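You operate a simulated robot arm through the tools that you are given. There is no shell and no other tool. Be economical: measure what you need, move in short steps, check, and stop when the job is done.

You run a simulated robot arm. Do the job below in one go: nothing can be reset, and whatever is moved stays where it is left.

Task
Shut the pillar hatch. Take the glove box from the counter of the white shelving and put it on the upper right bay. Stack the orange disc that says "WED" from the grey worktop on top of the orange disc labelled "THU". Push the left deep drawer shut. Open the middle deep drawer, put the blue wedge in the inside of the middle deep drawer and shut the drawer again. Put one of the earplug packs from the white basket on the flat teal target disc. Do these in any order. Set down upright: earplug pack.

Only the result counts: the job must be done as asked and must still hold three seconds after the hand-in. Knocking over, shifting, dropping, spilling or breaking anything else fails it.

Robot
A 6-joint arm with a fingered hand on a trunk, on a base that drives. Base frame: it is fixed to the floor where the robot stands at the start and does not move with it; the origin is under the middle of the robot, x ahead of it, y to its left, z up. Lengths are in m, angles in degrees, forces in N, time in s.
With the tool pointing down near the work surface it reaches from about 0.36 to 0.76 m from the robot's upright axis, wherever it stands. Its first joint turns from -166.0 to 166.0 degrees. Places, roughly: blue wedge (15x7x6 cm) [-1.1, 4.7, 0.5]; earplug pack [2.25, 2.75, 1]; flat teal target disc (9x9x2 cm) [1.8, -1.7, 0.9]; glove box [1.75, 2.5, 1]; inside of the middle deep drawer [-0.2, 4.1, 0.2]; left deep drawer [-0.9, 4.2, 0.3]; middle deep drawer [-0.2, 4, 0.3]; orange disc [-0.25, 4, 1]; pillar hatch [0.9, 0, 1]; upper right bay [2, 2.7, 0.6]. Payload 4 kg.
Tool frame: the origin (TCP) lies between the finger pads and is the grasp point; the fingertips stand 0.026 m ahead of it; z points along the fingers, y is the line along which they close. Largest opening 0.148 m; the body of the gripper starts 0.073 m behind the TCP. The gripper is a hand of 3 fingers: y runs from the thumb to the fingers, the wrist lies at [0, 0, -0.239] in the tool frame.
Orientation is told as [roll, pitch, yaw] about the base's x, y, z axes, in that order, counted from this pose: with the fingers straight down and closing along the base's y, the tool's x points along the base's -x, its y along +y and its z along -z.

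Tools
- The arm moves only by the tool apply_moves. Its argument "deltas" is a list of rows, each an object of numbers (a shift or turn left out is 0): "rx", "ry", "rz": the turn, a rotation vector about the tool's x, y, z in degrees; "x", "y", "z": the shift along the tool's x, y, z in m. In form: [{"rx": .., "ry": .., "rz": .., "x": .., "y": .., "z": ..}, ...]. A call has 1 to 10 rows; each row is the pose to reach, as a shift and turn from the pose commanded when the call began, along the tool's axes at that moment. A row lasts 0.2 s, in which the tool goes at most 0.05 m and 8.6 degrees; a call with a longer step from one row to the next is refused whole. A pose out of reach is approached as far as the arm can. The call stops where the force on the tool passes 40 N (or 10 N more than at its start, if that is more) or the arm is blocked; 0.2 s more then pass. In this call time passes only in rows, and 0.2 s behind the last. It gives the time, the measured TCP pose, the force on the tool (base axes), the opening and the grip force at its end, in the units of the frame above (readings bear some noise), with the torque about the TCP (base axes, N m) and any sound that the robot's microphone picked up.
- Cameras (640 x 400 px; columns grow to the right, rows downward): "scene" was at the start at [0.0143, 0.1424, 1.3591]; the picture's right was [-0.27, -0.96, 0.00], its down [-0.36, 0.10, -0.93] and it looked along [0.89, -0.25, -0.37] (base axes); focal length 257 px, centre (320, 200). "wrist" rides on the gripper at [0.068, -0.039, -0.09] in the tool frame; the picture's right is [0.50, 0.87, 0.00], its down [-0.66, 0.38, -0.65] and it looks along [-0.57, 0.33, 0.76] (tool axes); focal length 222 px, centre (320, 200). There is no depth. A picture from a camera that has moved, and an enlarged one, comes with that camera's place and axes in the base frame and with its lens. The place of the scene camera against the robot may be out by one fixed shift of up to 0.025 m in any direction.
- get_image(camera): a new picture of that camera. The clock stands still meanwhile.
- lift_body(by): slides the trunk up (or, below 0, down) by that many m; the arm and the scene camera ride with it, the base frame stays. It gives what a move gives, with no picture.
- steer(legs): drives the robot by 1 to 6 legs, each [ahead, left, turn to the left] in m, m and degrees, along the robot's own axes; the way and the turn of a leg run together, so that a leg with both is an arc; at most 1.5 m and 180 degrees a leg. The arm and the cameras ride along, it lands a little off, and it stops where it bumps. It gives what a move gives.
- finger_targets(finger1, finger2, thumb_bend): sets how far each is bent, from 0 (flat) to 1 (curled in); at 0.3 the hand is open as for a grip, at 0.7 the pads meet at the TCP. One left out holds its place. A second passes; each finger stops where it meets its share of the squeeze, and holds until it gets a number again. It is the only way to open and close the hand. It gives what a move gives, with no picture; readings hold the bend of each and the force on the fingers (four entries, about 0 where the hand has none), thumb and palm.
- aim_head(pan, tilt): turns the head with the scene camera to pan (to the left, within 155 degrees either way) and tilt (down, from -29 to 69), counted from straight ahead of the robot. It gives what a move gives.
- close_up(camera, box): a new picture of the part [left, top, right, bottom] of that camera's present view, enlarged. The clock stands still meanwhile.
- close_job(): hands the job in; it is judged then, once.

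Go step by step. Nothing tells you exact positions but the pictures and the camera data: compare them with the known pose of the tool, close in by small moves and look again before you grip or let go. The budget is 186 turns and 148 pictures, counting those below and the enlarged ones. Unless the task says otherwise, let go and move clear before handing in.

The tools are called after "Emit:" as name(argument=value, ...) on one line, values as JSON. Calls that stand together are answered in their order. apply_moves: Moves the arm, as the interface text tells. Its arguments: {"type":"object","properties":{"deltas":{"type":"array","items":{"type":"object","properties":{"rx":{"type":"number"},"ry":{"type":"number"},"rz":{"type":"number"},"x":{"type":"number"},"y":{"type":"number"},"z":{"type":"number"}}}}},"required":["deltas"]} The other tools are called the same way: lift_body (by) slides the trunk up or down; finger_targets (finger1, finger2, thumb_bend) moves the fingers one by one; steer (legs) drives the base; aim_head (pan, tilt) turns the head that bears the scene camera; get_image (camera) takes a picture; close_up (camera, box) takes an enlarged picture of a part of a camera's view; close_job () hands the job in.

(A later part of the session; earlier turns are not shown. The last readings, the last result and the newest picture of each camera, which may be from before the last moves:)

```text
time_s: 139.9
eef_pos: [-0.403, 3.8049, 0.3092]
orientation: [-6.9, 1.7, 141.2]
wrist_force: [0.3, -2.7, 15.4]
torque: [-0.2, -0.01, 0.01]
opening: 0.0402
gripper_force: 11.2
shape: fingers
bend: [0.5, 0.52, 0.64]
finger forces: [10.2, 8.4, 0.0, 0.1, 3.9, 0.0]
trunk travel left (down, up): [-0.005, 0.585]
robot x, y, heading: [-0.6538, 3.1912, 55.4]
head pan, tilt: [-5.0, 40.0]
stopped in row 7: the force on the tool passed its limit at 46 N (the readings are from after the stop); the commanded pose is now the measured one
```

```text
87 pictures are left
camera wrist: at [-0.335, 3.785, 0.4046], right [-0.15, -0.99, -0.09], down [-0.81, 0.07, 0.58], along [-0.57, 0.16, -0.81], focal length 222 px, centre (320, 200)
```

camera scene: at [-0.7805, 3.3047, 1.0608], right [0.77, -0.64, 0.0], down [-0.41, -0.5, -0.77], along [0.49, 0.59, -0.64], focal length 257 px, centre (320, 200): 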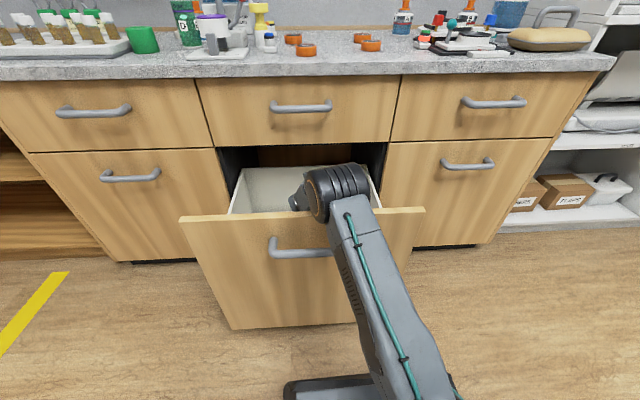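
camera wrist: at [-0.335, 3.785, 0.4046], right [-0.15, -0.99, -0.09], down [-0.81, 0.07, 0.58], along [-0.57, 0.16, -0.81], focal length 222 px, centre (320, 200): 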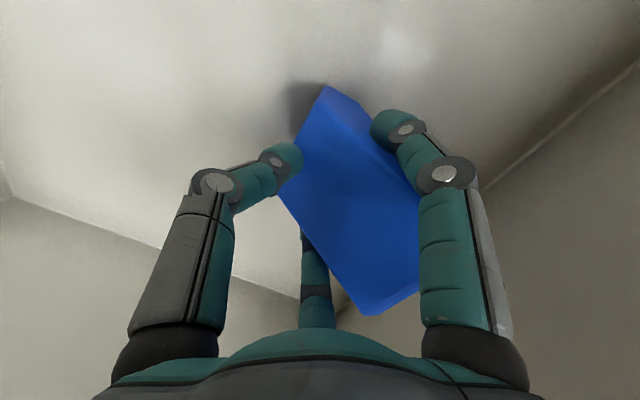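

The wedge has touched the drawer floor. I open the hand and rise.

Emit:
finger_targets(finger1=0.35, finger2=0.35, thumb_bend=0.35)

Emit:
apply_moves(deltas=[{"z": -0.04}, {"z": -0.08}, {"z": -0.12}, {"z": -0.16}, {"z": -0.2}, {"z": -0.23}])

Emit:
lift_body(by=0.3)

Emit:
get_image(camera="wrist")

Emit:
get_image(camera="scene")

```text
time_s: 140.9
eef_pos: [-0.4034, 3.8049, 0.306]
orientation: [-6.7, 1.8, 141.3]
wrist_force: [-0.4, 0.7, -0.3]
torque: [-0.01, 0.0, -0.03]
opening: 0.1109
gripper_force: 0.1
shape: fingers
bend: [0.35, 0.35, 0.35]
finger forces: [0.1, 0.1, 0.0, 0.0, 0.2, 0.0]
trunk travel left (down, up): [-0.005, 0.585]
robot x, y, heading: [-0.6539, 3.1874, 55.6]
head pan, tilt: [-5.0, 40.0]
```

```text
time_s: 142.3
eef_pos: [-0.4387, 3.7841, 0.5265]
orientation: [-7.2, 2.2, 140.7]
wrist_force: [-0.2, 0.4, 1.0]
torque: [-0.01, -0.02, 0.0]
opening: 0.1109
gripper_force: 0.1
shape: fingers
bend: [0.35, 0.35, 0.35]
finger forces: [0.0, 0.0, 0.0, 0.0, 0.0, 0.0]
out of reach, approached as far as the arm can: row 5, 6
trunk travel left (down, up): [-0.005, 0.585]
robot x, y, heading: [-0.6511, 3.1919, 55.6]
head pan, tilt: [-5.0, 40.0]
```

```text
time_s: 145.3
eef_pos: [-0.4381, 3.7853, 0.826]
orientation: [-7.2, 2.1, 140.8]
wrist_force: [0.3, 0.3, 0.5]
torque: [-0.01, -0.01, 0.0]
opening: 0.1109
gripper_force: 0.1
shape: fingers
bend: [0.35, 0.35, 0.35]
finger forces: [0.0, 0.0, 0.0, 0.1, 0.1, 0.0]
trunk travel left (down, up): [-0.305, 0.285]
robot x, y, heading: [-0.6517, 3.1893, 55.5]
head pan, tilt: [-5.0, 40.0]
```

```text
86 pictures are left
camera wrist: at [-0.3712, 3.7645, 0.9235], right [-0.15, -0.98, -0.09], down [-0.81, 0.07, 0.58], along [-0.56, 0.16, -0.81], focal length 222 px, centre (320, 200)
```

wrist: 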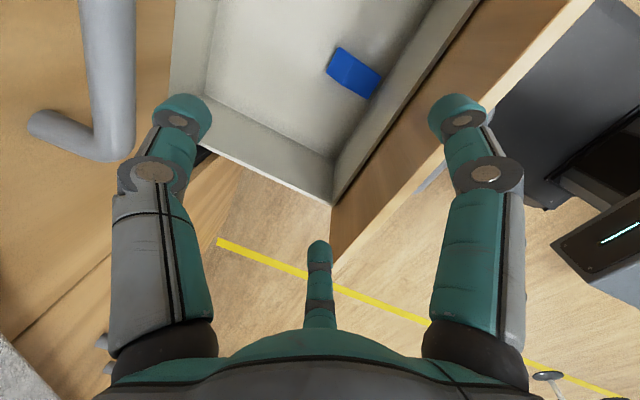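

```text
85 pictures are left
camera scene: at [-0.7803, 3.3056, 1.3607], right [0.77, -0.64, 0.0], down [-0.41, -0.5, -0.77], along [0.49, 0.59, -0.64], focal length 257 px, centre (320, 200)
```

scene: 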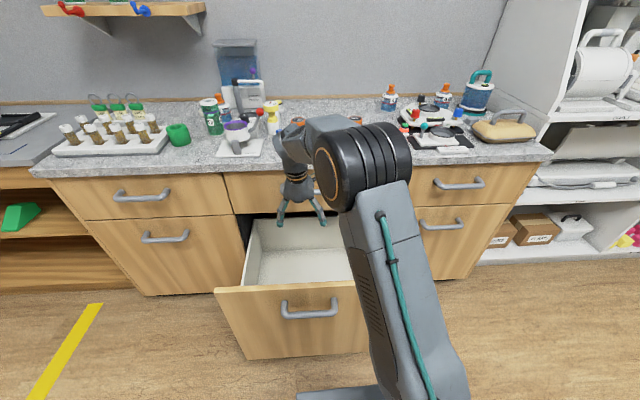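

The wedge lies on the drawer floor. To shut the drawer I make a fist, bring the hand out in front of the drawer's handle, and push by driving ahead.

Emit:
finger_targets(finger1=0.7, finger2=0.7, thumb_bend=0.7)

Emit:
steer(legs=[[-0.15, 0, 0]])

Emit:
apply_moves(deltas=[{"y": 0.03}, {"y": 0.06}, {"y": 0.09}])

Emit:
get_image(camera="scene")

```text
time_s: 146.3
eef_pos: [-0.4379, 3.7845, 0.8261]
orientation: [-7.2, 2.1, 140.7]
wrist_force: [-0.3, 1.2, -0.2]
torque: [-0.01, -0.01, 0.0]
opening: 0.0002
gripper_force: 0.1
shape: fingers
bend: [0.69, 0.69, 0.7]
finger forces: [0.0, 0.0, 0.0, 0.1, 0.0, 0.1]
trunk travel left (down, up): [-0.305, 0.285]
robot x, y, heading: [-0.6524, 3.1897, 55.6]
head pan, tilt: [-5.0, 40.0]
```

```text
time_s: 147.7
eef_pos: [-0.5271, 3.6586, 0.8279]
orientation: [-7.2, 2.0, 140.8]
wrist_force: [0.3, 0.6, -0.3]
torque: [0.01, 0.0, -0.03]
opening: 0.0002
gripper_force: 0.0
shape: fingers
bend: [0.69, 0.69, 0.7]
finger forces: [0.1, 0.1, 0.0, 0.0, 0.0, 0.0]
trunk travel left (down, up): [-0.305, 0.285]
robot x, y, heading: [-0.7365, 3.0643, 55.5]
head pan, tilt: [-5.0, 40.0]
```

```text
time_s: 148.5
eef_pos: [-0.5832, 3.5872, 0.8148]
orientation: [-7.2, 2.1, 140.9]
wrist_force: [0.2, 0.3, 0.1]
torque: [0.01, 0.04, -0.04]
opening: 0.0002
gripper_force: 0.0
shape: fingers
bend: [0.69, 0.69, 0.7]
finger forces: [0.0, 0.0, 0.0, 0.0, 0.0, 0.0]
trunk travel left (down, up): [-0.305, 0.285]
robot x, y, heading: [-0.7432, 3.0647, 55.5]
head pan, tilt: [-5.0, 40.0]
```

```text
84 pictures are left
camera scene: at [-0.8671, 3.1788, 1.3607], right [0.77, -0.63, 0.0], down [-0.41, -0.5, -0.77], along [0.49, 0.59, -0.64], focal length 257 px, centre (320, 200)
```

scene: 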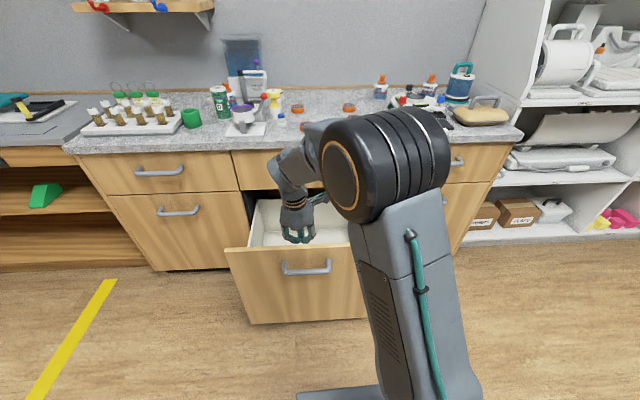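

Emit:
apply_moves(deltas=[{"y": 0.03}])

Emit:
lift_body(by=-0.28)

Emit:
steer(legs=[[0.35, 0, 0]])

Emit:
get_image(camera="scene")

```text
time_s: 148.9
eef_pos: [-0.6014, 3.5636, 0.8126]
orientation: [-7.2, 2.1, 140.9]
wrist_force: [0.0, 0.7, 0.2]
torque: [0.01, -0.01, -0.03]
opening: 0.0002
gripper_force: 0.2
shape: fingers
bend: [0.69, 0.69, 0.7]
finger forces: [0.1, 0.0, 0.0, 0.0, 0.0, 0.0]
trunk travel left (down, up): [-0.305, 0.285]
robot x, y, heading: [-0.7376, 3.066, 55.4]
head pan, tilt: [-5.0, 40.0]
```

```text
time_s: 151.7
eef_pos: [-0.6028, 3.5633, 0.5319]
orientation: [-7.2, 2.1, 140.8]
wrist_force: [-0.3, 0.1, 0.4]
torque: [0.01, -0.01, 0.01]
opening: 0.0005
gripper_force: 0.2
shape: fingers
bend: [0.69, 0.69, 0.7]
finger forces: [0.0, 0.0, 0.0, 0.1, 0.1, 0.0]
trunk travel left (down, up): [-0.025, 0.565]
robot x, y, heading: [-0.7362, 3.0645, 55.7]
head pan, tilt: [-5.0, 40.0]
```

```text
time_s: 154.0
eef_pos: [-0.4083, 3.8492, 0.5322]
orientation: [-7.2, 2.1, 140.9]
wrist_force: [0.4, 0.1, -0.3]
torque: [0.03, 0.0, -0.01]
opening: 0.0001
gripper_force: 0.1
shape: fingers
bend: [0.69, 0.69, 0.7]
finger forces: [0.0, 0.0, 0.0, 0.1, 0.1, 0.0]
trunk travel left (down, up): [-0.025, 0.565]
robot x, y, heading: [-0.5421, 3.3485, 55.6]
head pan, tilt: [-5.0, 40.0]
```

```text
83 pictures are left
camera scene: at [-0.6724, 3.4637, 1.0807], right [0.77, -0.63, 0.0], down [-0.41, -0.5, -0.77], along [0.49, 0.59, -0.64], focal length 257 px, centre (320, 200)
```

scene: 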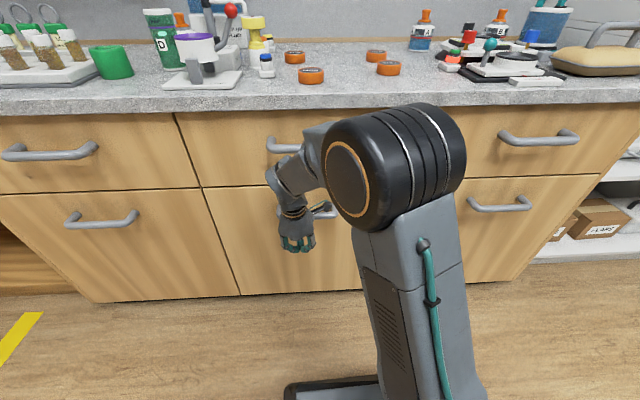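

Emit:
steer(legs=[[0.08, 0, 0]])

Emit:
get_image(camera="scene")

```text
time_s: 154.8
eef_pos: [-0.4029, 3.8583, 0.5283]
orientation: [-5.8, 2.4, 140.5]
wrist_force: [-8.9, -10.8, -2.9]
torque: [0.42, -0.3, 0.01]
opening: 0.0001
gripper_force: 7.6
shape: fingers
bend: [0.69, 0.69, 0.7]
finger forces: [0.1, 0.0, 0.0, 0.1, 14.9, 0.0]
trunk travel left (down, up): [-0.025, 0.565]
robot x, y, heading: [-0.5311, 3.3642, 55.5]
head pan, tilt: [-5.0, 40.0]
stopped in leg 1: the force on the tool passed its limit at 72 N (the readings are from after the stop); the commanded pose is now the measured one
```

```text
82 pictures are left
camera scene: at [-0.6615, 3.48, 1.0808], right [0.77, -0.63, 0.0], down [-0.41, -0.5, -0.77], along [0.49, 0.59, -0.64], focal length 257 px, centre (320, 200)
```

scene: 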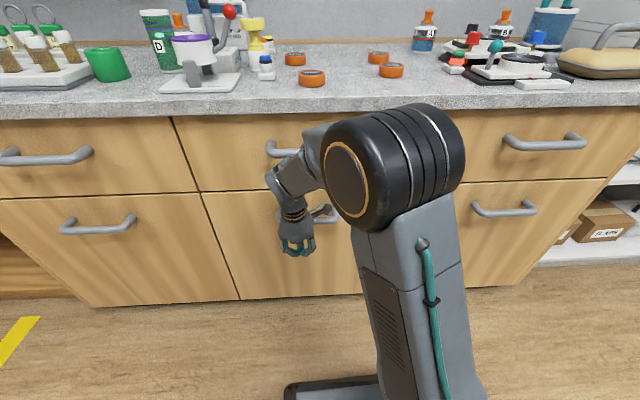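

The middle drawer is shut. Now the orange discs: I back off, raise the trunk and read their labels.

Emit:
steer(legs=[[-0.14, 0, 0]])

Emit:
lift_body(by=0.42)

Emit:
aim_head(pan=-5, tilt=45)

Emit:
get_image(camera="scene")

```text
time_s: 156.1
eef_pos: [-0.4783, 3.7463, 0.5279]
orientation: [-6.0, 2.2, 140.5]
wrist_force: [0.6, -0.9, -0.1]
torque: [0.02, -0.02, 0.01]
opening: 0.0
gripper_force: 0.0
shape: fingers
bend: [0.69, 0.69, 0.7]
finger forces: [0.0, 0.0, 0.0, 0.0, 0.1, 0.1]
trunk travel left (down, up): [-0.025, 0.565]
robot x, y, heading: [-0.6126, 3.2544, 55.8]
head pan, tilt: [-5.0, 40.0]
```

```text
refused: 0.42 is not a number from -0.4 to 0.4
```

```text
time_s: 156.8
eef_pos: [-0.4783, 3.7473, 0.5278]
orientation: [-6.0, 2.4, 140.5]
wrist_force: [-0.6, -0.5, -0.5]
torque: [0.02, 0.03, 0.0]
opening: 0.0002
gripper_force: 0.1
shape: fingers
bend: [0.69, 0.69, 0.7]
finger forces: [0.0, 0.0, 0.0, 0.1, 0.0, 0.1]
trunk travel left (down, up): [-0.025, 0.565]
robot x, y, heading: [-0.6082, 3.2555, 55.5]
head pan, tilt: [-5.0, 45.0]
```

```text
81 pictures are left
camera scene: at [-0.7408, 3.3641, 1.0735], right [0.77, -0.63, 0.0], down [-0.45, -0.55, -0.71], along [0.45, 0.55, -0.71], focal length 257 px, centre (320, 200)
```

scene: 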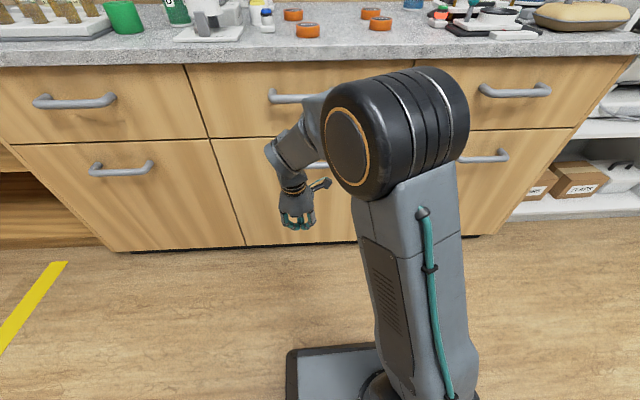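

Emit:
lift_body(by=0.4)

Emit:
lift_body(by=0.16)

Emit:
close_up(camera="scene", box=[240, 60, 440, 185])

Emit:
get_image(camera="scene")

```text
time_s: 160.6
eef_pos: [-0.4779, 3.7478, 0.9282]
orientation: [-6.0, 2.3, 140.4]
wrist_force: [0.5, -0.6, 1.3]
torque: [-0.05, -0.01, -0.02]
opening: 0.0001
gripper_force: 0.1
shape: fingers
bend: [0.69, 0.69, 0.7]
finger forces: [0.0, 0.0, 0.1, 0.0, 0.0, 0.0]
trunk travel left (down, up): [-0.425, 0.165]
robot x, y, heading: [-0.6137, 3.2543, 55.7]
head pan, tilt: [-5.0, 45.0]
```

```text
time_s: 162.4
eef_pos: [-0.4782, 3.746, 1.0878]
orientation: [-6.0, 2.3, 140.5]
wrist_force: [-0.8, -0.4, 0.6]
torque: [0.01, -0.01, 0.0]
opening: 0.0
gripper_force: 0.0
shape: fingers
bend: [0.69, 0.69, 0.7]
finger forces: [0.0, 0.0, 0.0, 0.0, 0.0, 0.0]
trunk travel left (down, up): [-0.585, 0.005]
robot x, y, heading: [-0.6091, 3.252, 55.7]
head pan, tilt: [-5.0, 45.0]
```

```text
3.20 times, centred on (340, 122) of scene
camera zoom: at [-0.7409, 3.3642, 1.6334], right [0.77, -0.63, 0.0], down [-0.45, -0.55, -0.71], along [0.45, 0.55, -0.71], focal length 823 px, centre (256, 448)
```

zoom: 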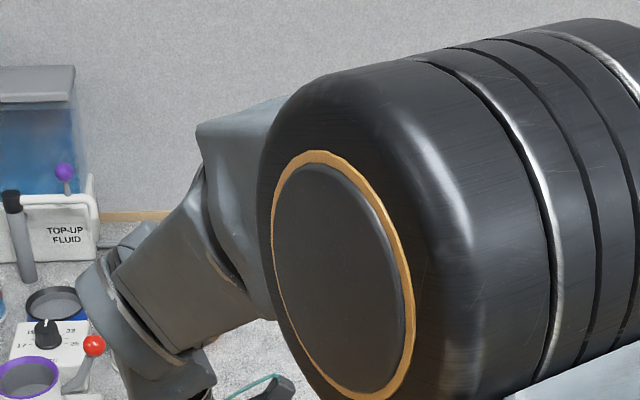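

```text
79 pictures are left
camera scene: at [-0.7409, 3.3642, 1.6334], right [0.77, -0.63, 0.0], down [-0.45, -0.55, -0.71], along [0.45, 0.55, -0.71], focal length 257 px, centre (320, 200)
```

scene: 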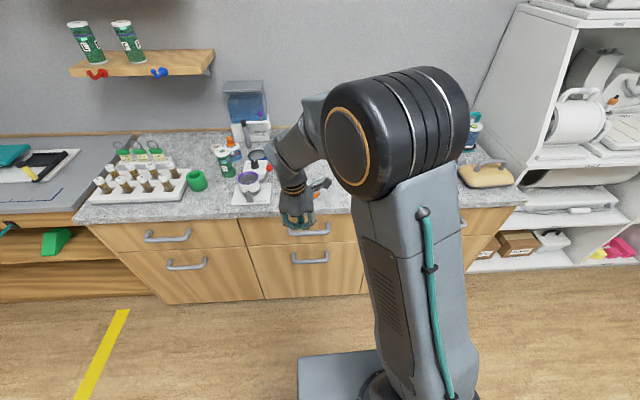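

The arm hides the discs; I shift right so they appear left of the arm.

Emit:
steer(legs=[[0.05, -0.35, 0]])

Emit:
aim_head(pan=20, tilt=45)

Emit:
get_image(camera="scene")

```text
time_s: 164.7
eef_pos: [-0.1568, 3.5867, 1.0887]
orientation: [-6.0, 2.3, 140.3]
wrist_force: [-0.4, 0.2, 0.6]
torque: [0.03, -0.01, 0.01]
opening: 0.0
gripper_force: 0.1
shape: fingers
bend: [0.69, 0.69, 0.7]
finger forces: [0.0, 0.1, 0.0, 0.0, 0.0, 0.0]
trunk travel left (down, up): [-0.585, 0.005]
robot x, y, heading: [-0.2861, 3.0954, 55.6]
head pan, tilt: [-5.0, 45.0]
```

```text
time_s: 165.6
eef_pos: [-0.1561, 3.5862, 1.0893]
orientation: [-6.0, 2.3, 140.3]
wrist_force: [0.7, -0.1, 0.4]
torque: [-0.02, -0.01, 0.01]
opening: 0.0
gripper_force: 0.1
shape: fingers
bend: [0.69, 0.69, 0.7]
finger forces: [0.1, 0.1, 0.0, 0.1, 0.0, 0.0]
trunk travel left (down, up): [-0.585, 0.005]
robot x, y, heading: [-0.2916, 3.0923, 55.1]
head pan, tilt: [20.0, 45.0]
```

```text
78 pictures are left
camera scene: at [-0.4515, 3.2205, 1.6335], right [0.97, -0.25, 0.0], down [-0.18, -0.68, -0.71], along [0.18, 0.68, -0.71], focal length 257 px, centre (320, 200)
```

scene: 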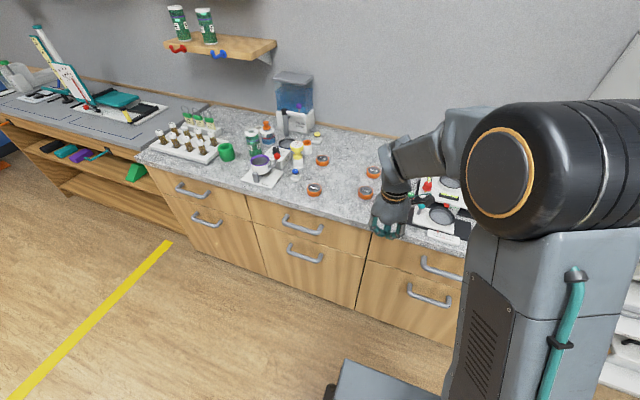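

Emit:
close_up(camera="scene", box=[280, 140, 400, 215])

```text
5.33 times, centred on (340, 178) of scene
camera zoom: at [-0.4515, 3.2205, 1.6335], right [0.97, -0.25, 0.0], down [-0.18, -0.68, -0.71], along [0.18, 0.68, -0.71], focal length 1371 px, centre (213, 320)
```

zoom: 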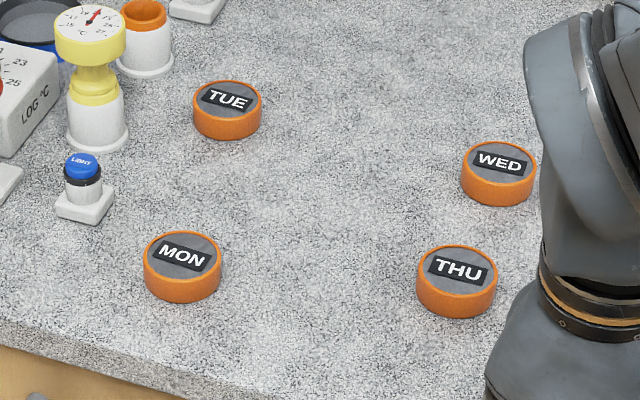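

WED is the back right disc (≈(0.02, 4.05)) and THU the front right one (≈(-0.06, 3.93)). I move closer, straighten and open the hand.

Emit:
steer(legs=[[0.23, 0.12, 0]])

Emit:
finger_targets(finger1=0.4, finger2=0.4, thumb_bend=0.4)

Emit:
apply_moves(deltas=[{"rx": -3, "ry": -1, "y": -0.04}, {"rx": -6, "ry": -2.3, "y": -0.08}, {"rx": -6, "ry": -2.3, "y": -0.12}, {"rx": -6, "ry": -2.3, "y": -0.15}])

Emit:
get_image(camera="scene")

Emit:
get_image(camera="wrist")

```text
time_s: 167.5
eef_pos: [-0.1256, 3.8428, 1.0877]
orientation: [-6.0, 2.3, 140.4]
wrist_force: [0.2, 1.1, -0.1]
torque: [0.0, -0.03, 0.0]
opening: 0.0
gripper_force: 0.1
shape: fingers
bend: [0.69, 0.69, 0.7]
finger forces: [0.0, 0.1, 0.0, 0.0, 0.0, 0.0]
trunk travel left (down, up): [-0.585, 0.005]
robot x, y, heading: [-0.2573, 3.3505, 55.4]
head pan, tilt: [20.0, 45.0]
```

```text
time_s: 168.5
eef_pos: [-0.1249, 3.8426, 1.0889]
orientation: [-6.0, 2.3, 140.4]
wrist_force: [0.6, 0.6, 0.3]
torque: [0.02, -0.03, 0.0]
opening: 0.0945
gripper_force: 0.0
shape: fingers
bend: [0.4, 0.4, 0.4]
finger forces: [0.1, 0.0, 0.1, 0.0, 0.0, 0.0]
trunk travel left (down, up): [-0.585, 0.005]
robot x, y, heading: [-0.2579, 3.3481, 55.7]
head pan, tilt: [20.0, 45.0]
```

```text
time_s: 169.5
eef_pos: [-0.0689, 3.9475, 1.0793]
orientation: [-1.7, 1.0, 138.8]
wrist_force: [0.6, 0.4, 0.2]
torque: [-0.01, 0.03, 0.0]
opening: 0.0947
gripper_force: 0.1
shape: fingers
bend: [0.4, 0.4, 0.4]
finger forces: [0.1, 0.0, 0.1, 0.0, 0.0, 0.1]
out of reach, approached as far as the arm can: row 2, 3, 4
trunk travel left (down, up): [-0.585, 0.005]
robot x, y, heading: [-0.259, 3.347, 55.4]
head pan, tilt: [20.0, 45.0]
```

```text
76 pictures are left
camera scene: at [-0.42, 3.4767, 1.6335], right [0.97, -0.25, 0.0], down [-0.18, -0.68, -0.71], along [0.18, 0.68, -0.71], focal length 257 px, centre (320, 200)
```

scene: 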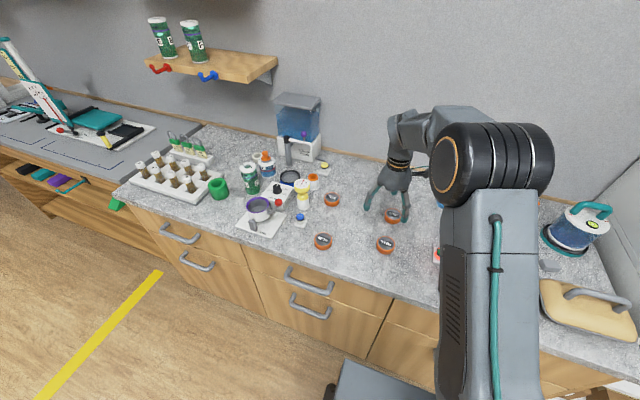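

```text
75 pictures are left
camera wrist: at [0.0066, 3.9287, 1.1716], right [-0.19, -0.98, -0.02], down [-0.76, 0.14, 0.63], along [-0.62, 0.14, -0.78], focal length 222 px, centre (320, 200)
```

wrist: 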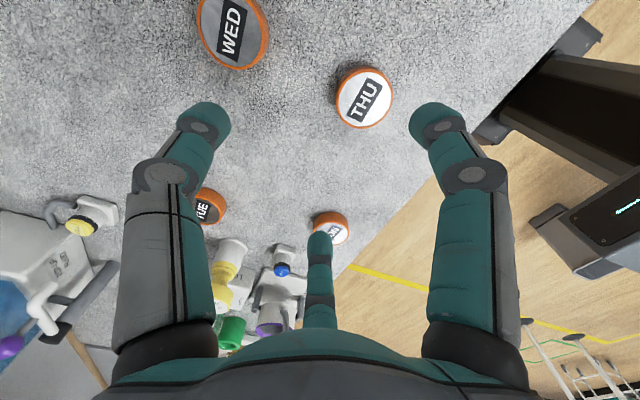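

From the wrist view WED is at about (0.01, 4.01) and THU at (-0.07, 3.90), tops near z≈0.92. I move above WED and down a bit, then look again.

Emit:
apply_moves(deltas=[{"z": 0.03, "y": -0.02}, {"z": 0.06, "y": -0.045, "x": 0.005}, {"z": 0.08, "y": -0.075, "x": 0.01}, {"z": 0.09, "y": -0.104, "x": 0.019}])

Emit:
get_image(camera="wrist")

Emit:
get_image(camera="scene")

```text
time_s: 170.5
eef_pos: [-0.0285, 3.996, 0.9711]
orientation: [-2.0, 1.2, 138.7]
wrist_force: [0.1, -0.1, 0.0]
torque: [-0.01, 0.0, 0.0]
opening: 0.0949
gripper_force: 0.1
shape: fingers
bend: [0.4, 0.4, 0.4]
finger forces: [0.0, 0.0, 0.0, 0.0, 0.0, 0.0]
out of reach, approached as far as the arm can: row 1, 2, 3, 4
trunk travel left (down, up): [-0.585, 0.005]
robot x, y, heading: [-0.258, 3.3485, 55.7]
head pan, tilt: [20.0, 45.0]
```

```text
74 pictures are left
camera wrist: at [0.0449, 3.9783, 1.0646], right [-0.19, -0.98, -0.02], down [-0.77, 0.14, 0.63], along [-0.61, 0.14, -0.78], focal length 222 px, centre (320, 200)
```

wrist: 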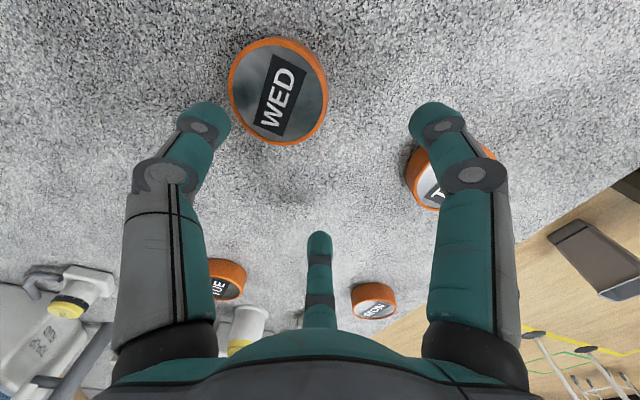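

```text
73 pictures are left
camera scene: at [-0.4199, 3.4771, 1.6335], right [0.97, -0.25, 0.0], down [-0.18, -0.68, -0.71], along [0.18, 0.68, -0.71], focal length 257 px, centre (320, 200)
```

scene: 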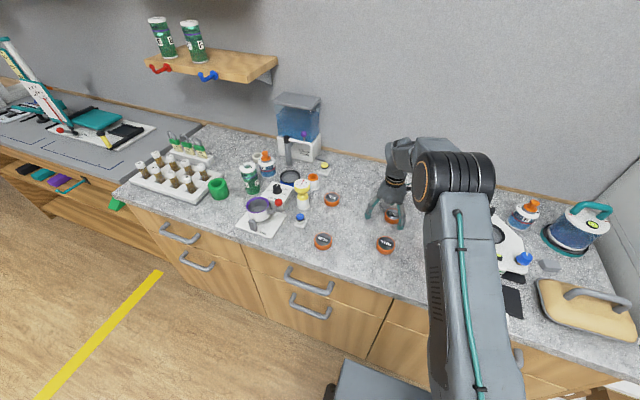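

Emit:
steer(legs=[[0.0415, -0.024, 0]])

Emit:
get_image(camera="wrist")

```text
time_s: 171.4
eef_pos: [0.0151, 4.0149, 0.9707]
orientation: [-1.9, 1.2, 138.7]
wrist_force: [0.4, -0.7, -0.2]
torque: [0.0, 0.0, -0.03]
opening: 0.0948
gripper_force: 0.0
shape: fingers
bend: [0.4, 0.4, 0.4]
finger forces: [0.0, 0.0, 0.0, 0.0, 0.0, 0.1]
trunk travel left (down, up): [-0.585, 0.005]
robot x, y, heading: [-0.216, 3.3709, 55.6]
head pan, tilt: [20.0, 45.0]
```

```text
72 pictures are left
camera wrist: at [0.088, 3.9982, 1.0647], right [-0.19, -0.98, -0.02], down [-0.77, 0.14, 0.63], along [-0.61, 0.14, -0.78], focal length 222 px, centre (320, 200)
```

wrist: 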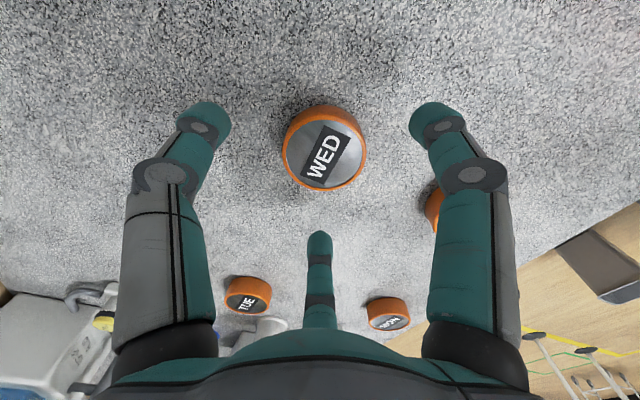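

Well centred over WED. I lower with the trunk to grip height.

Emit:
lift_body(by=-0.068)

Emit:
get_image(camera="wrist")

```text
time_s: 172.2
eef_pos: [0.016, 4.018, 0.9333]
orientation: [-3.1, 0.7, 138.6]
wrist_force: [2.4, -3.1, 17.1]
torque: [0.09, 1.1, 0.2]
opening: 0.0949
gripper_force: 8.4
shape: fingers
bend: [0.4, 0.38, 0.4]
finger forces: [0.0, 17.2, 0.1, 0.0, 0.1, 0.0]
trunk travel left (down, up): [-0.537, 0.053]
robot x, y, heading: [-0.2195, 3.37, 55.5]
head pan, tilt: [20.0, 45.0]
stopped: the force on the tool passed its limit at 58 N (the readings are from after the stop); the commanded pose is now the measured one
```

```text
71 pictures are left
camera wrist: at [0.0898, 3.9998, 1.0259], right [-0.2, -0.98, -0.04], down [-0.77, 0.13, 0.62], along [-0.61, 0.15, -0.78], focal length 222 px, centre (320, 200)
```

wrist: 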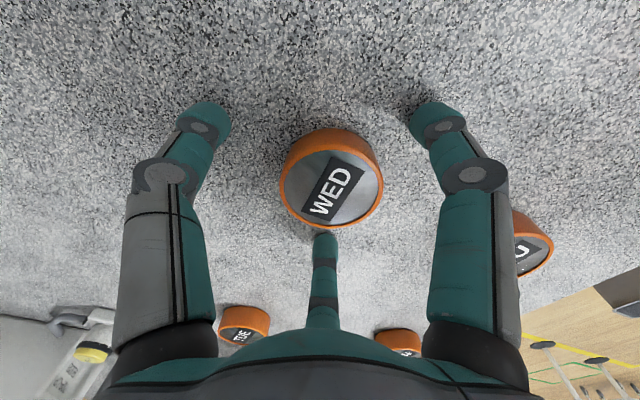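

The disc top is really at z≈0.93 (worktop 0.90), so the fingertip just touched the worktop: I'm already at grip height. I rise 4 mm and close.

Emit:
apply_moves(deltas=[{"z": -0.004, "rx": -1}])

Emit:
finger_targets(finger1=0.6, finger2=0.6, thumb_bend=0.6)

Emit:
get_image(camera="wrist")

```text
time_s: 172.6
eef_pos: [0.0137, 4.0175, 0.9326]
orientation: [-2.0, 1.2, 138.3]
wrist_force: [0.9, -1.8, 3.6]
torque: [-0.01, 0.2, 0.08]
opening: 0.095
gripper_force: 1.3
shape: fingers
bend: [0.4, 0.4, 0.4]
finger forces: [0.0, 3.1, 0.0, 0.0, 0.0, 0.0]
trunk travel left (down, up): [-0.537, 0.053]
robot x, y, heading: [-0.2156, 3.3732, 55.5]
head pan, tilt: [20.0, 45.0]
```

```text
time_s: 173.6
eef_pos: [0.0136, 4.0175, 0.935]
orientation: [-2.2, 1.0, 138.3]
wrist_force: [-6.2, 1.6, 15.6]
torque: [0.15, 0.93, -0.07]
opening: 0.0384
gripper_force: 11.9
shape: fingers
bend: [0.57, 0.51, 0.58]
finger forces: [2.3, 18.1, 0.0, 0.0, 2.6, 0.0]
trunk travel left (down, up): [-0.537, 0.053]
robot x, y, heading: [-0.2174, 3.3664, 55.4]
head pan, tilt: [20.0, 45.0]
```

```text
70 pictures are left
camera wrist: at [0.0869, 3.9993, 1.0285], right [-0.2, -0.98, -0.03], down [-0.77, 0.14, 0.63], along [-0.61, 0.15, -0.78], focal length 222 px, centre (320, 200)
```

wrist: 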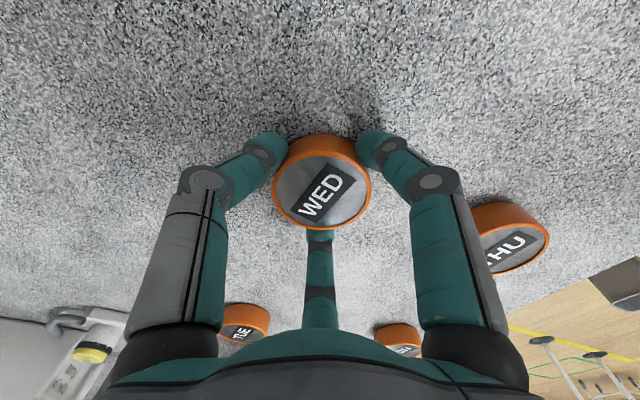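

Emit:
apply_moves(deltas=[{"z": -0.007}])

Emit:
finger_targets(finger1=0.65, finger2=0.65, thumb_bend=0.65)

Emit:
get_image(camera="wrist")

```text
time_s: 173.9
eef_pos: [0.0128, 4.0152, 0.9396]
orientation: [-2.1, 1.1, 138.2]
wrist_force: [-0.6, -0.5, -1.4]
torque: [-0.01, -0.02, 0.02]
opening: 0.0389
gripper_force: 6.6
shape: fingers
bend: [0.57, 0.52, 0.58]
finger forces: [3.5, 5.8, 0.0, 0.0, 4.1, 0.1]
out of reach, approached as far as the arm can: row 1
trunk travel left (down, up): [-0.537, 0.053]
robot x, y, heading: [-0.2141, 3.3711, 55.4]
head pan, tilt: [20.0, 45.0]
```

```text
time_s: 174.9
eef_pos: [0.0121, 4.0163, 0.9402]
orientation: [-2.0, 1.1, 138.2]
wrist_force: [0.5, -0.7, 0.1]
torque: [0.03, -0.04, -0.02]
opening: 0.0372
gripper_force: 11.2
shape: fingers
bend: [0.57, 0.51, 0.6]
finger forces: [6.6, 7.3, 0.0, 0.0, 7.8, 0.0]
trunk travel left (down, up): [-0.537, 0.053]
robot x, y, heading: [-0.2148, 3.3704, 55.4]
head pan, tilt: [20.0, 45.0]
```

```text
69 pictures are left
camera wrist: at [0.0852, 3.9985, 1.0331], right [-0.2, -0.98, -0.02], down [-0.77, 0.14, 0.63], along [-0.61, 0.15, -0.78], focal length 222 px, centre (320, 200)
```

wrist: 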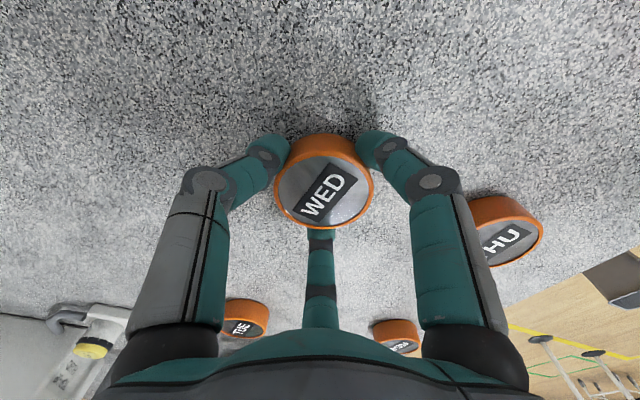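

Grip is balanced on all three fingers. I lift with the trunk.

Emit:
lift_body(by=0.05)

Emit:
get_image(camera="wrist")

```text
time_s: 175.9
eef_pos: [0.0118, 4.0166, 0.9901]
orientation: [-2.0, 1.1, 138.1]
wrist_force: [0.4, -0.4, -0.3]
torque: [0.02, 0.03, 0.02]
opening: 0.0373
gripper_force: 11.3
shape: fingers
bend: [0.57, 0.51, 0.6]
finger forces: [6.7, 7.3, 0.0, 0.1, 7.8, 0.0]
trunk travel left (down, up): [-0.587, 0.003]
robot x, y, heading: [-0.2155, 3.3676, 55.5]
head pan, tilt: [20.0, 45.0]
```

```text
68 pictures are left
camera wrist: at [0.0852, 3.9986, 1.083], right [-0.2, -0.98, -0.02], down [-0.77, 0.14, 0.63], along [-0.61, 0.14, -0.78], focal length 222 px, centre (320, 200)
```

wrist: 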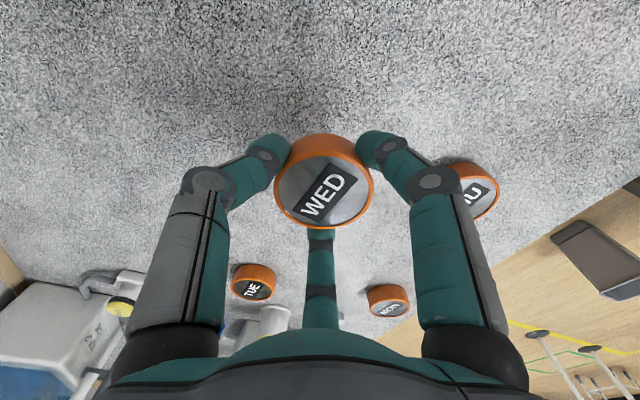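

WED is lifted. I back up half way towards THU to measure it from the wrist.

Emit:
steer(legs=[[-0.065, 0.03, 0]])

Emit:
get_image(camera="wrist")

Emit:
close_up(camera="scene", box=[300, 140, 460, 260])

```text
time_s: 176.9
eef_pos: [-0.0516, 3.9798, 0.9899]
orientation: [-2.2, 1.1, 138.3]
wrist_force: [-0.4, -0.6, -0.6]
torque: [-0.01, -0.01, 0.0]
opening: 0.0374
gripper_force: 11.1
shape: fingers
bend: [0.57, 0.51, 0.6]
finger forces: [6.7, 7.3, 0.0, 0.0, 7.9, 0.0]
trunk travel left (down, up): [-0.587, 0.003]
robot x, y, heading: [-0.2777, 3.3355, 55.6]
head pan, tilt: [20.0, 45.0]
```

```text
67 pictures are left
camera wrist: at [0.0226, 3.9623, 1.0835], right [-0.2, -0.98, -0.02], down [-0.77, 0.14, 0.63], along [-0.61, 0.14, -0.78], focal length 222 px, centre (320, 200)
```

wrist: 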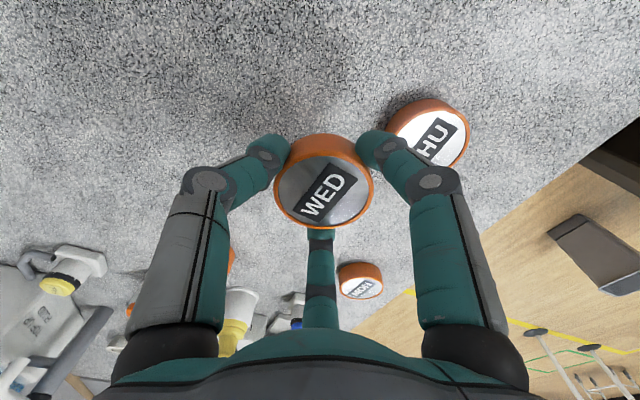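

```text
3.33 times, centred on (380, 200) of scene
camera zoom: at [-0.4395, 3.4602, 1.6352], right [0.97, -0.25, 0.0], down [-0.18, -0.68, -0.71], along [0.18, 0.69, -0.71], focal length 857 px, centre (120, 200)
```

zoom: 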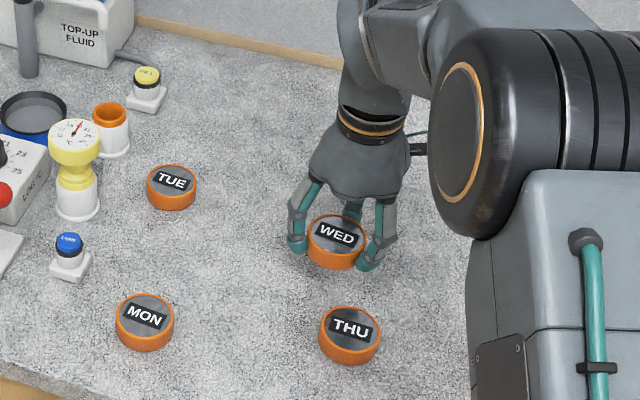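

Emit:
steer(legs=[[-0.071, -0.033, 0]])

Emit:
get_image(camera="wrist")

Emit:
close_up(camera="scene", box=[300, 140, 460, 260])

```text
time_s: 177.9
eef_pos: [-0.063, 3.9028, 0.9912]
orientation: [-2.2, 1.0, 138.2]
wrist_force: [0.1, -0.3, -0.6]
torque: [0.01, -0.04, -0.02]
opening: 0.0373
gripper_force: 11.4
shape: fingers
bend: [0.57, 0.51, 0.6]
finger forces: [6.6, 7.3, 0.0, 0.1, 7.8, 0.1]
trunk travel left (down, up): [-0.587, 0.003]
robot x, y, heading: [-0.2864, 3.2575, 55.7]
head pan, tilt: [20.0, 45.0]
```

```text
65 pictures are left
camera wrist: at [0.0099, 3.8856, 1.0838], right [-0.2, -0.98, -0.02], down [-0.77, 0.14, 0.63], along [-0.61, 0.15, -0.78], focal length 222 px, centre (320, 200)
```

wrist: 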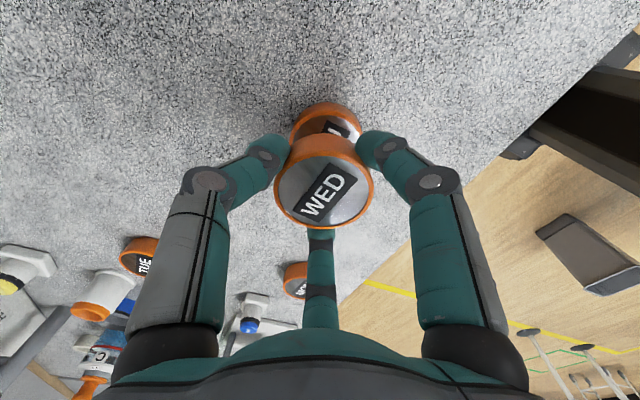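

```text
3.33 times, centred on (380, 200) of scene
camera zoom: at [-0.4519, 3.3833, 1.6353], right [0.97, -0.25, 0.0], down [-0.18, -0.68, -0.71], along [0.18, 0.69, -0.71], focal length 857 px, centre (120, 200)
```

zoom: 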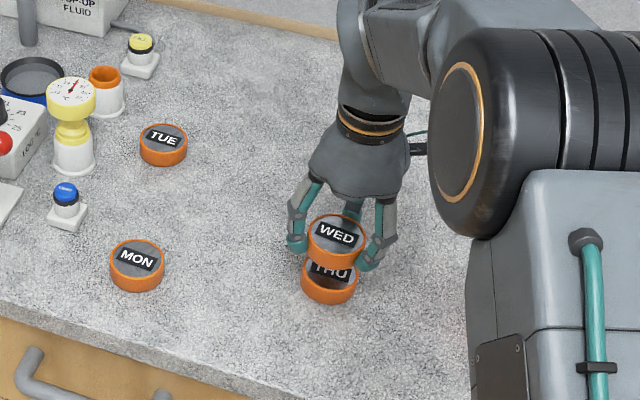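

WED is over THU within a few millimetres. I correct 4 mm and lower gently.

Emit:
apply_moves(deltas=[{"x": 0.004}, {"x": 0.004, "z": 0.01}, {"x": 0.004, "z": 0.018}])

Emit:
close_up(camera="wrist", box=[220, 60, 440, 260])

Emit:
close_up(camera="scene", box=[360, 180, 440, 240])

```text
time_s: 178.7
eef_pos: [-0.0597, 3.9013, 0.9734]
orientation: [-2.1, 1.2, 138.3]
wrist_force: [0.2, -0.2, -1.1]
torque: [-0.02, 0.02, -0.02]
opening: 0.0373
gripper_force: 11.5
shape: fingers
bend: [0.57, 0.51, 0.6]
finger forces: [6.7, 7.3, 0.0, 0.0, 7.8, 0.1]
trunk travel left (down, up): [-0.587, 0.003]
robot x, y, heading: [-0.2912, 3.2564, 55.5]
head pan, tilt: [20.0, 45.0]
```

```text
2.00 times, centred on (330, 160) of wrist
camera zoom: at [0.0142, 3.8841, 1.0659], right [-0.2, -0.98, -0.02], down [-0.77, 0.14, 0.63], along [-0.61, 0.14, -0.78], focal length 444 px, centre (300, 280)
```

zoom: 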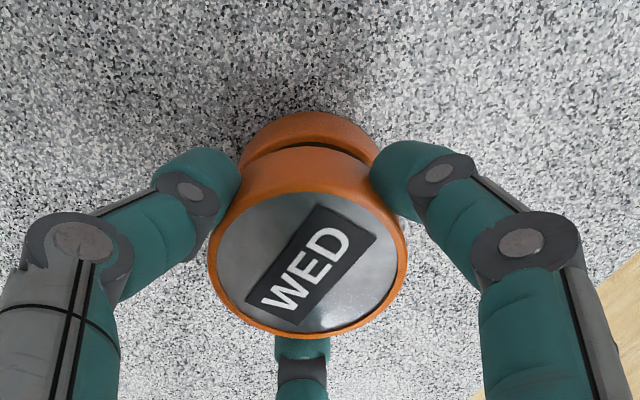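

```text
6.67 times, centred on (400, 210) of scene
camera zoom: at [-0.4516, 3.3843, 1.6352], right [0.97, -0.25, 0.0], down [-0.18, -0.69, -0.71], along [0.18, 0.68, -0.71], focal length 1714 px, centre (-213, 133)
```

zoom: 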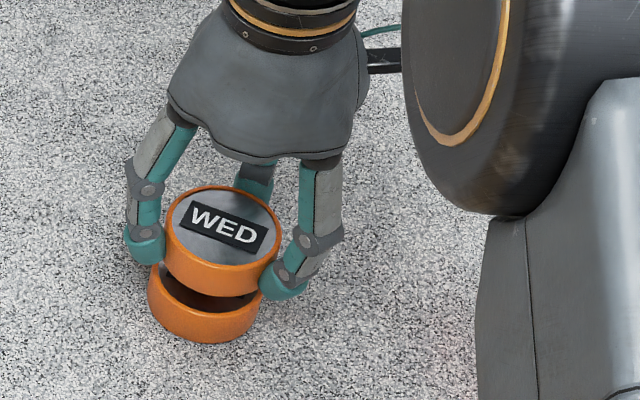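

Emit:
apply_moves(deltas=[{"z": 0.004}, {"z": 0.007}])

Emit:
close_up(camera="scene", box=[360, 180, 440, 240])

```text
time_s: 179.3
eef_pos: [-0.0589, 3.9018, 0.9651]
orientation: [-2.2, 1.0, 138.3]
wrist_force: [-0.1, -0.2, -0.8]
torque: [0.02, 0.01, 0.02]
opening: 0.0371
gripper_force: 11.4
shape: fingers
bend: [0.57, 0.51, 0.6]
finger forces: [6.7, 7.3, 0.1, 0.1, 7.9, 0.0]
trunk travel left (down, up): [-0.587, 0.003]
robot x, y, heading: [-0.2885, 3.2579, 55.3]
head pan, tilt: [20.0, 45.0]
```

```text
6.67 times, centred on (400, 210) of scene
camera zoom: at [-0.4517, 3.3842, 1.6352], right [0.97, -0.25, 0.0], down [-0.18, -0.69, -0.71], along [0.18, 0.68, -0.71], focal length 1714 px, centre (-213, 133)
```

zoom: 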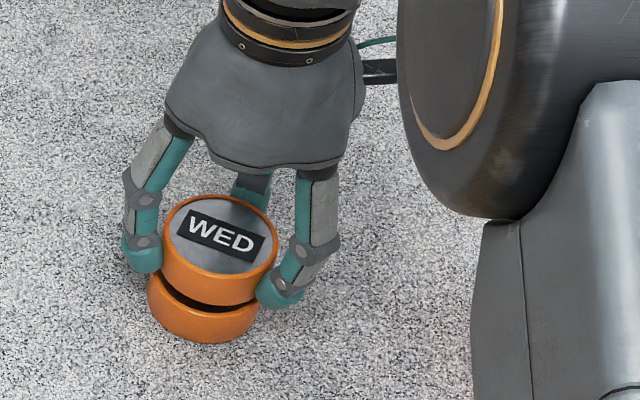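

Emit:
apply_moves(deltas=[{"x": -0.002, "z": 0.003}, {"x": -0.002, "z": 0.006}, {"x": -0.002, "z": 0.008}])

Emit:
close_up(camera="scene", box=[360, 180, 440, 240])

```text
time_s: 180.1
eef_pos: [-0.0613, 3.9044, 0.9587]
orientation: [-2.3, 0.9, 138.2]
wrist_force: [0.2, 0.1, 10.7]
torque: [-0.04, 0.18, -0.02]
opening: 0.0372
gripper_force: 12.6
shape: fingers
bend: [0.57, 0.52, 0.6]
finger forces: [7.6, 8.5, 0.0, 0.0, 8.5, 0.0]
trunk travel left (down, up): [-0.587, 0.003]
robot x, y, heading: [-0.2889, 3.2563, 55.5]
head pan, tilt: [20.0, 45.0]
```

```text
6.67 times, centred on (400, 210) of scene
camera zoom: at [-0.452, 3.3832, 1.6355], right [0.97, -0.25, 0.0], down [-0.18, -0.68, -0.71], along [0.18, 0.69, -0.71], focal length 1714 px, centre (-213, 133)
```

zoom: 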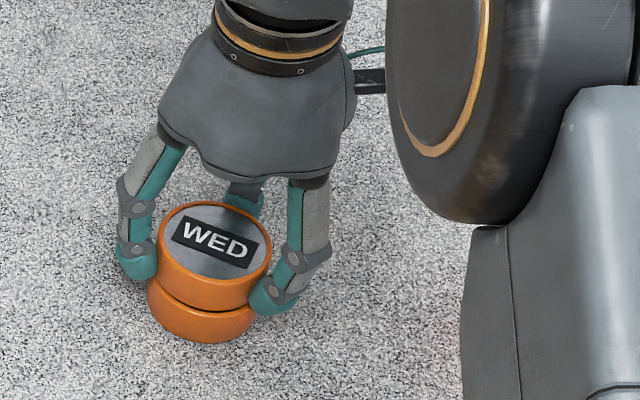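

WED rests on THU (10 N support). I open the fingers and rise.

Emit:
finger_targets(finger1=0.42, finger2=0.38, thumb_bend=0.42)

Emit:
apply_moves(deltas=[{"z": -0.02}, {"z": -0.04}, {"z": -0.06}, {"z": -0.08}])

Emit:
steer(legs=[[-0.3, 0, 0]])

Emit:
close_up(camera="scene", box=[300, 100, 460, 220])

```text
time_s: 181.1
eef_pos: [-0.0603, 3.904, 0.9569]
orientation: [-2.1, 1.0, 138.2]
wrist_force: [-0.7, -0.3, 0.5]
torque: [0.02, -0.02, -0.01]
opening: 0.088
gripper_force: 0.1
shape: fingers
bend: [0.42, 0.38, 0.42]
finger forces: [0.0, 0.0, 0.0, 0.1, 0.1, 0.0]
trunk travel left (down, up): [-0.587, 0.003]
robot x, y, heading: [-0.2896, 3.2555, 55.5]
head pan, tilt: [20.0, 45.0]
```

```text
time_s: 182.1
eef_pos: [-0.074, 3.8985, 1.0331]
orientation: [-2.5, 1.3, 137.9]
wrist_force: [0.4, -1.1, -0.2]
torque: [0.01, 0.0, 0.03]
opening: 0.0881
gripper_force: 0.0
shape: fingers
bend: [0.42, 0.38, 0.42]
finger forces: [0.0, 0.1, 0.0, 0.1, 0.0, 0.0]
out of reach, approached as far as the arm can: row 3, 4
trunk travel left (down, up): [-0.587, 0.003]
robot x, y, heading: [-0.2905, 3.2544, 55.6]
head pan, tilt: [20.0, 45.0]
```

```text
time_s: 184.2
eef_pos: [-0.2386, 3.656, 1.0326]
orientation: [-2.6, 1.1, 137.9]
wrist_force: [0.2, -1.1, 0.1]
torque: [-0.01, -0.03, 0.03]
opening: 0.0878
gripper_force: 0.1
shape: fingers
bend: [0.42, 0.38, 0.42]
finger forces: [0.1, 0.0, 0.0, 0.1, 0.0, 0.0]
trunk travel left (down, up): [-0.587, 0.003]
robot x, y, heading: [-0.454, 3.0149, 55.6]
head pan, tilt: [20.0, 45.0]
```

```text
3.33 times, centred on (380, 160) of scene
camera zoom: at [-0.6185, 3.1406, 1.6353], right [0.97, -0.25, 0.0], down [-0.18, -0.68, -0.71], along [0.18, 0.68, -0.71], focal length 857 px, centre (120, 333)
```

zoom: 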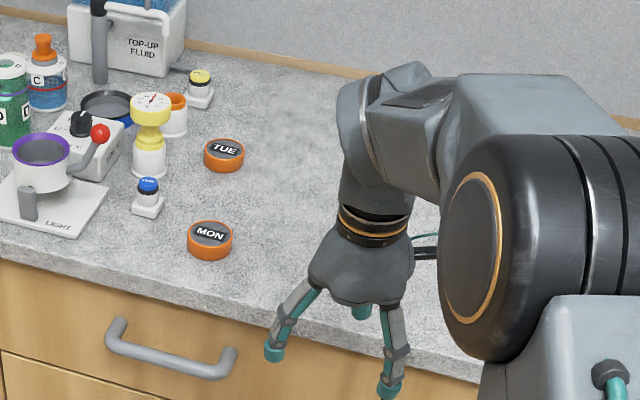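

The discs are done. Now to the white shelving further right along the same wall; I retract the hand and drive right in steps, looking.

Emit:
apply_moves(deltas=[{"y": 0.04}, {"y": 0.08}, {"y": 0.12}, {"y": 0.16}])

Emit:
steer(legs=[[-0.06, -1.0, -0.6]])

Emit:
get_image(camera="scene")

Emit:
aim_head(pan=-50, tilt=35)

Emit:
get_image(camera="scene")

```text
time_s: 185.2
eef_pos: [-0.346, 3.5352, 1.0265]
orientation: [-2.7, 1.1, 137.9]
wrist_force: [-0.5, 0.2, 0.0]
torque: [-0.01, -0.03, 0.02]
opening: 0.0881
gripper_force: 0.0
shape: fingers
bend: [0.42, 0.38, 0.42]
finger forces: [0.0, 0.1, 0.0, 0.0, 0.0, 0.1]
trunk travel left (down, up): [-0.587, 0.003]
robot x, y, heading: [-0.4506, 3.0151, 55.4]
head pan, tilt: [20.0, 45.0]
```

```text
time_s: 190.3
eef_pos: [0.4449, 2.9159, 1.0259]
orientation: [-2.6, 1.3, 137.2]
wrist_force: [0.3, 0.0, 0.1]
torque: [0.0, 0.0, 0.0]
opening: 0.0879
gripper_force: 0.0
shape: fingers
bend: [0.42, 0.38, 0.42]
finger forces: [0.1, 0.0, 0.1, 0.0, 0.0, 0.0]
trunk travel left (down, up): [-0.587, 0.003]
robot x, y, heading: [0.3274, 2.3952, 55.0]
head pan, tilt: [20.0, 45.0]
```

```text
58 pictures are left
camera scene: at [0.1682, 2.5242, 1.6353], right [0.97, -0.26, 0.0], down [-0.18, -0.68, -0.71], along [0.18, 0.68, -0.71], focal length 257 px, centre (320, 200)
```

scene: 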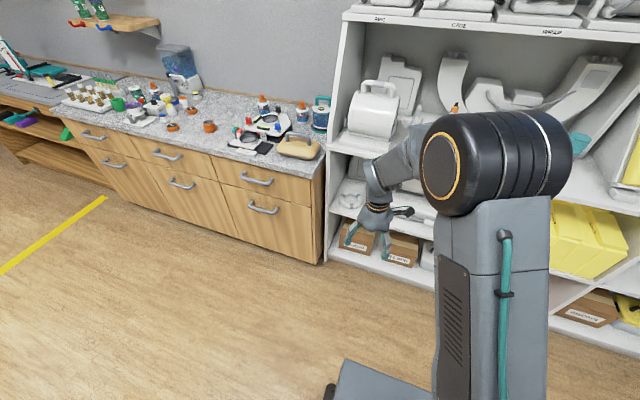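

```text
time_s: 191.8
eef_pos: [0.446, 2.9166, 1.0253]
orientation: [-2.6, 1.2, 137.2]
wrist_force: [-0.6, -0.1, -0.7]
torque: [0.01, 0.02, -0.03]
opening: 0.088
gripper_force: 0.1
shape: fingers
bend: [0.42, 0.38, 0.42]
finger forces: [0.0, 0.0, 0.0, 0.0, 0.1, 0.0]
trunk travel left (down, up): [-0.587, 0.003]
robot x, y, heading: [0.3303, 2.3992, 54.8]
head pan, tilt: [-50.0, 35.0]
```

```text
57 pictures are left
camera scene: at [0.2347, 2.4534, 1.6501], right [0.09, -1.0, 0.0], down [-0.57, -0.05, -0.82], along [0.82, 0.07, -0.57], focal length 257 px, centre (320, 200)
```

scene: 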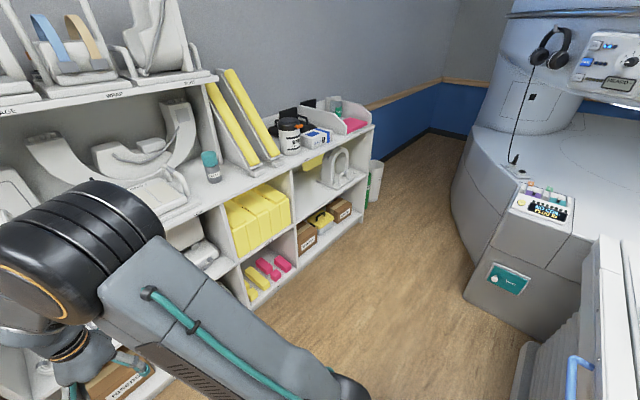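

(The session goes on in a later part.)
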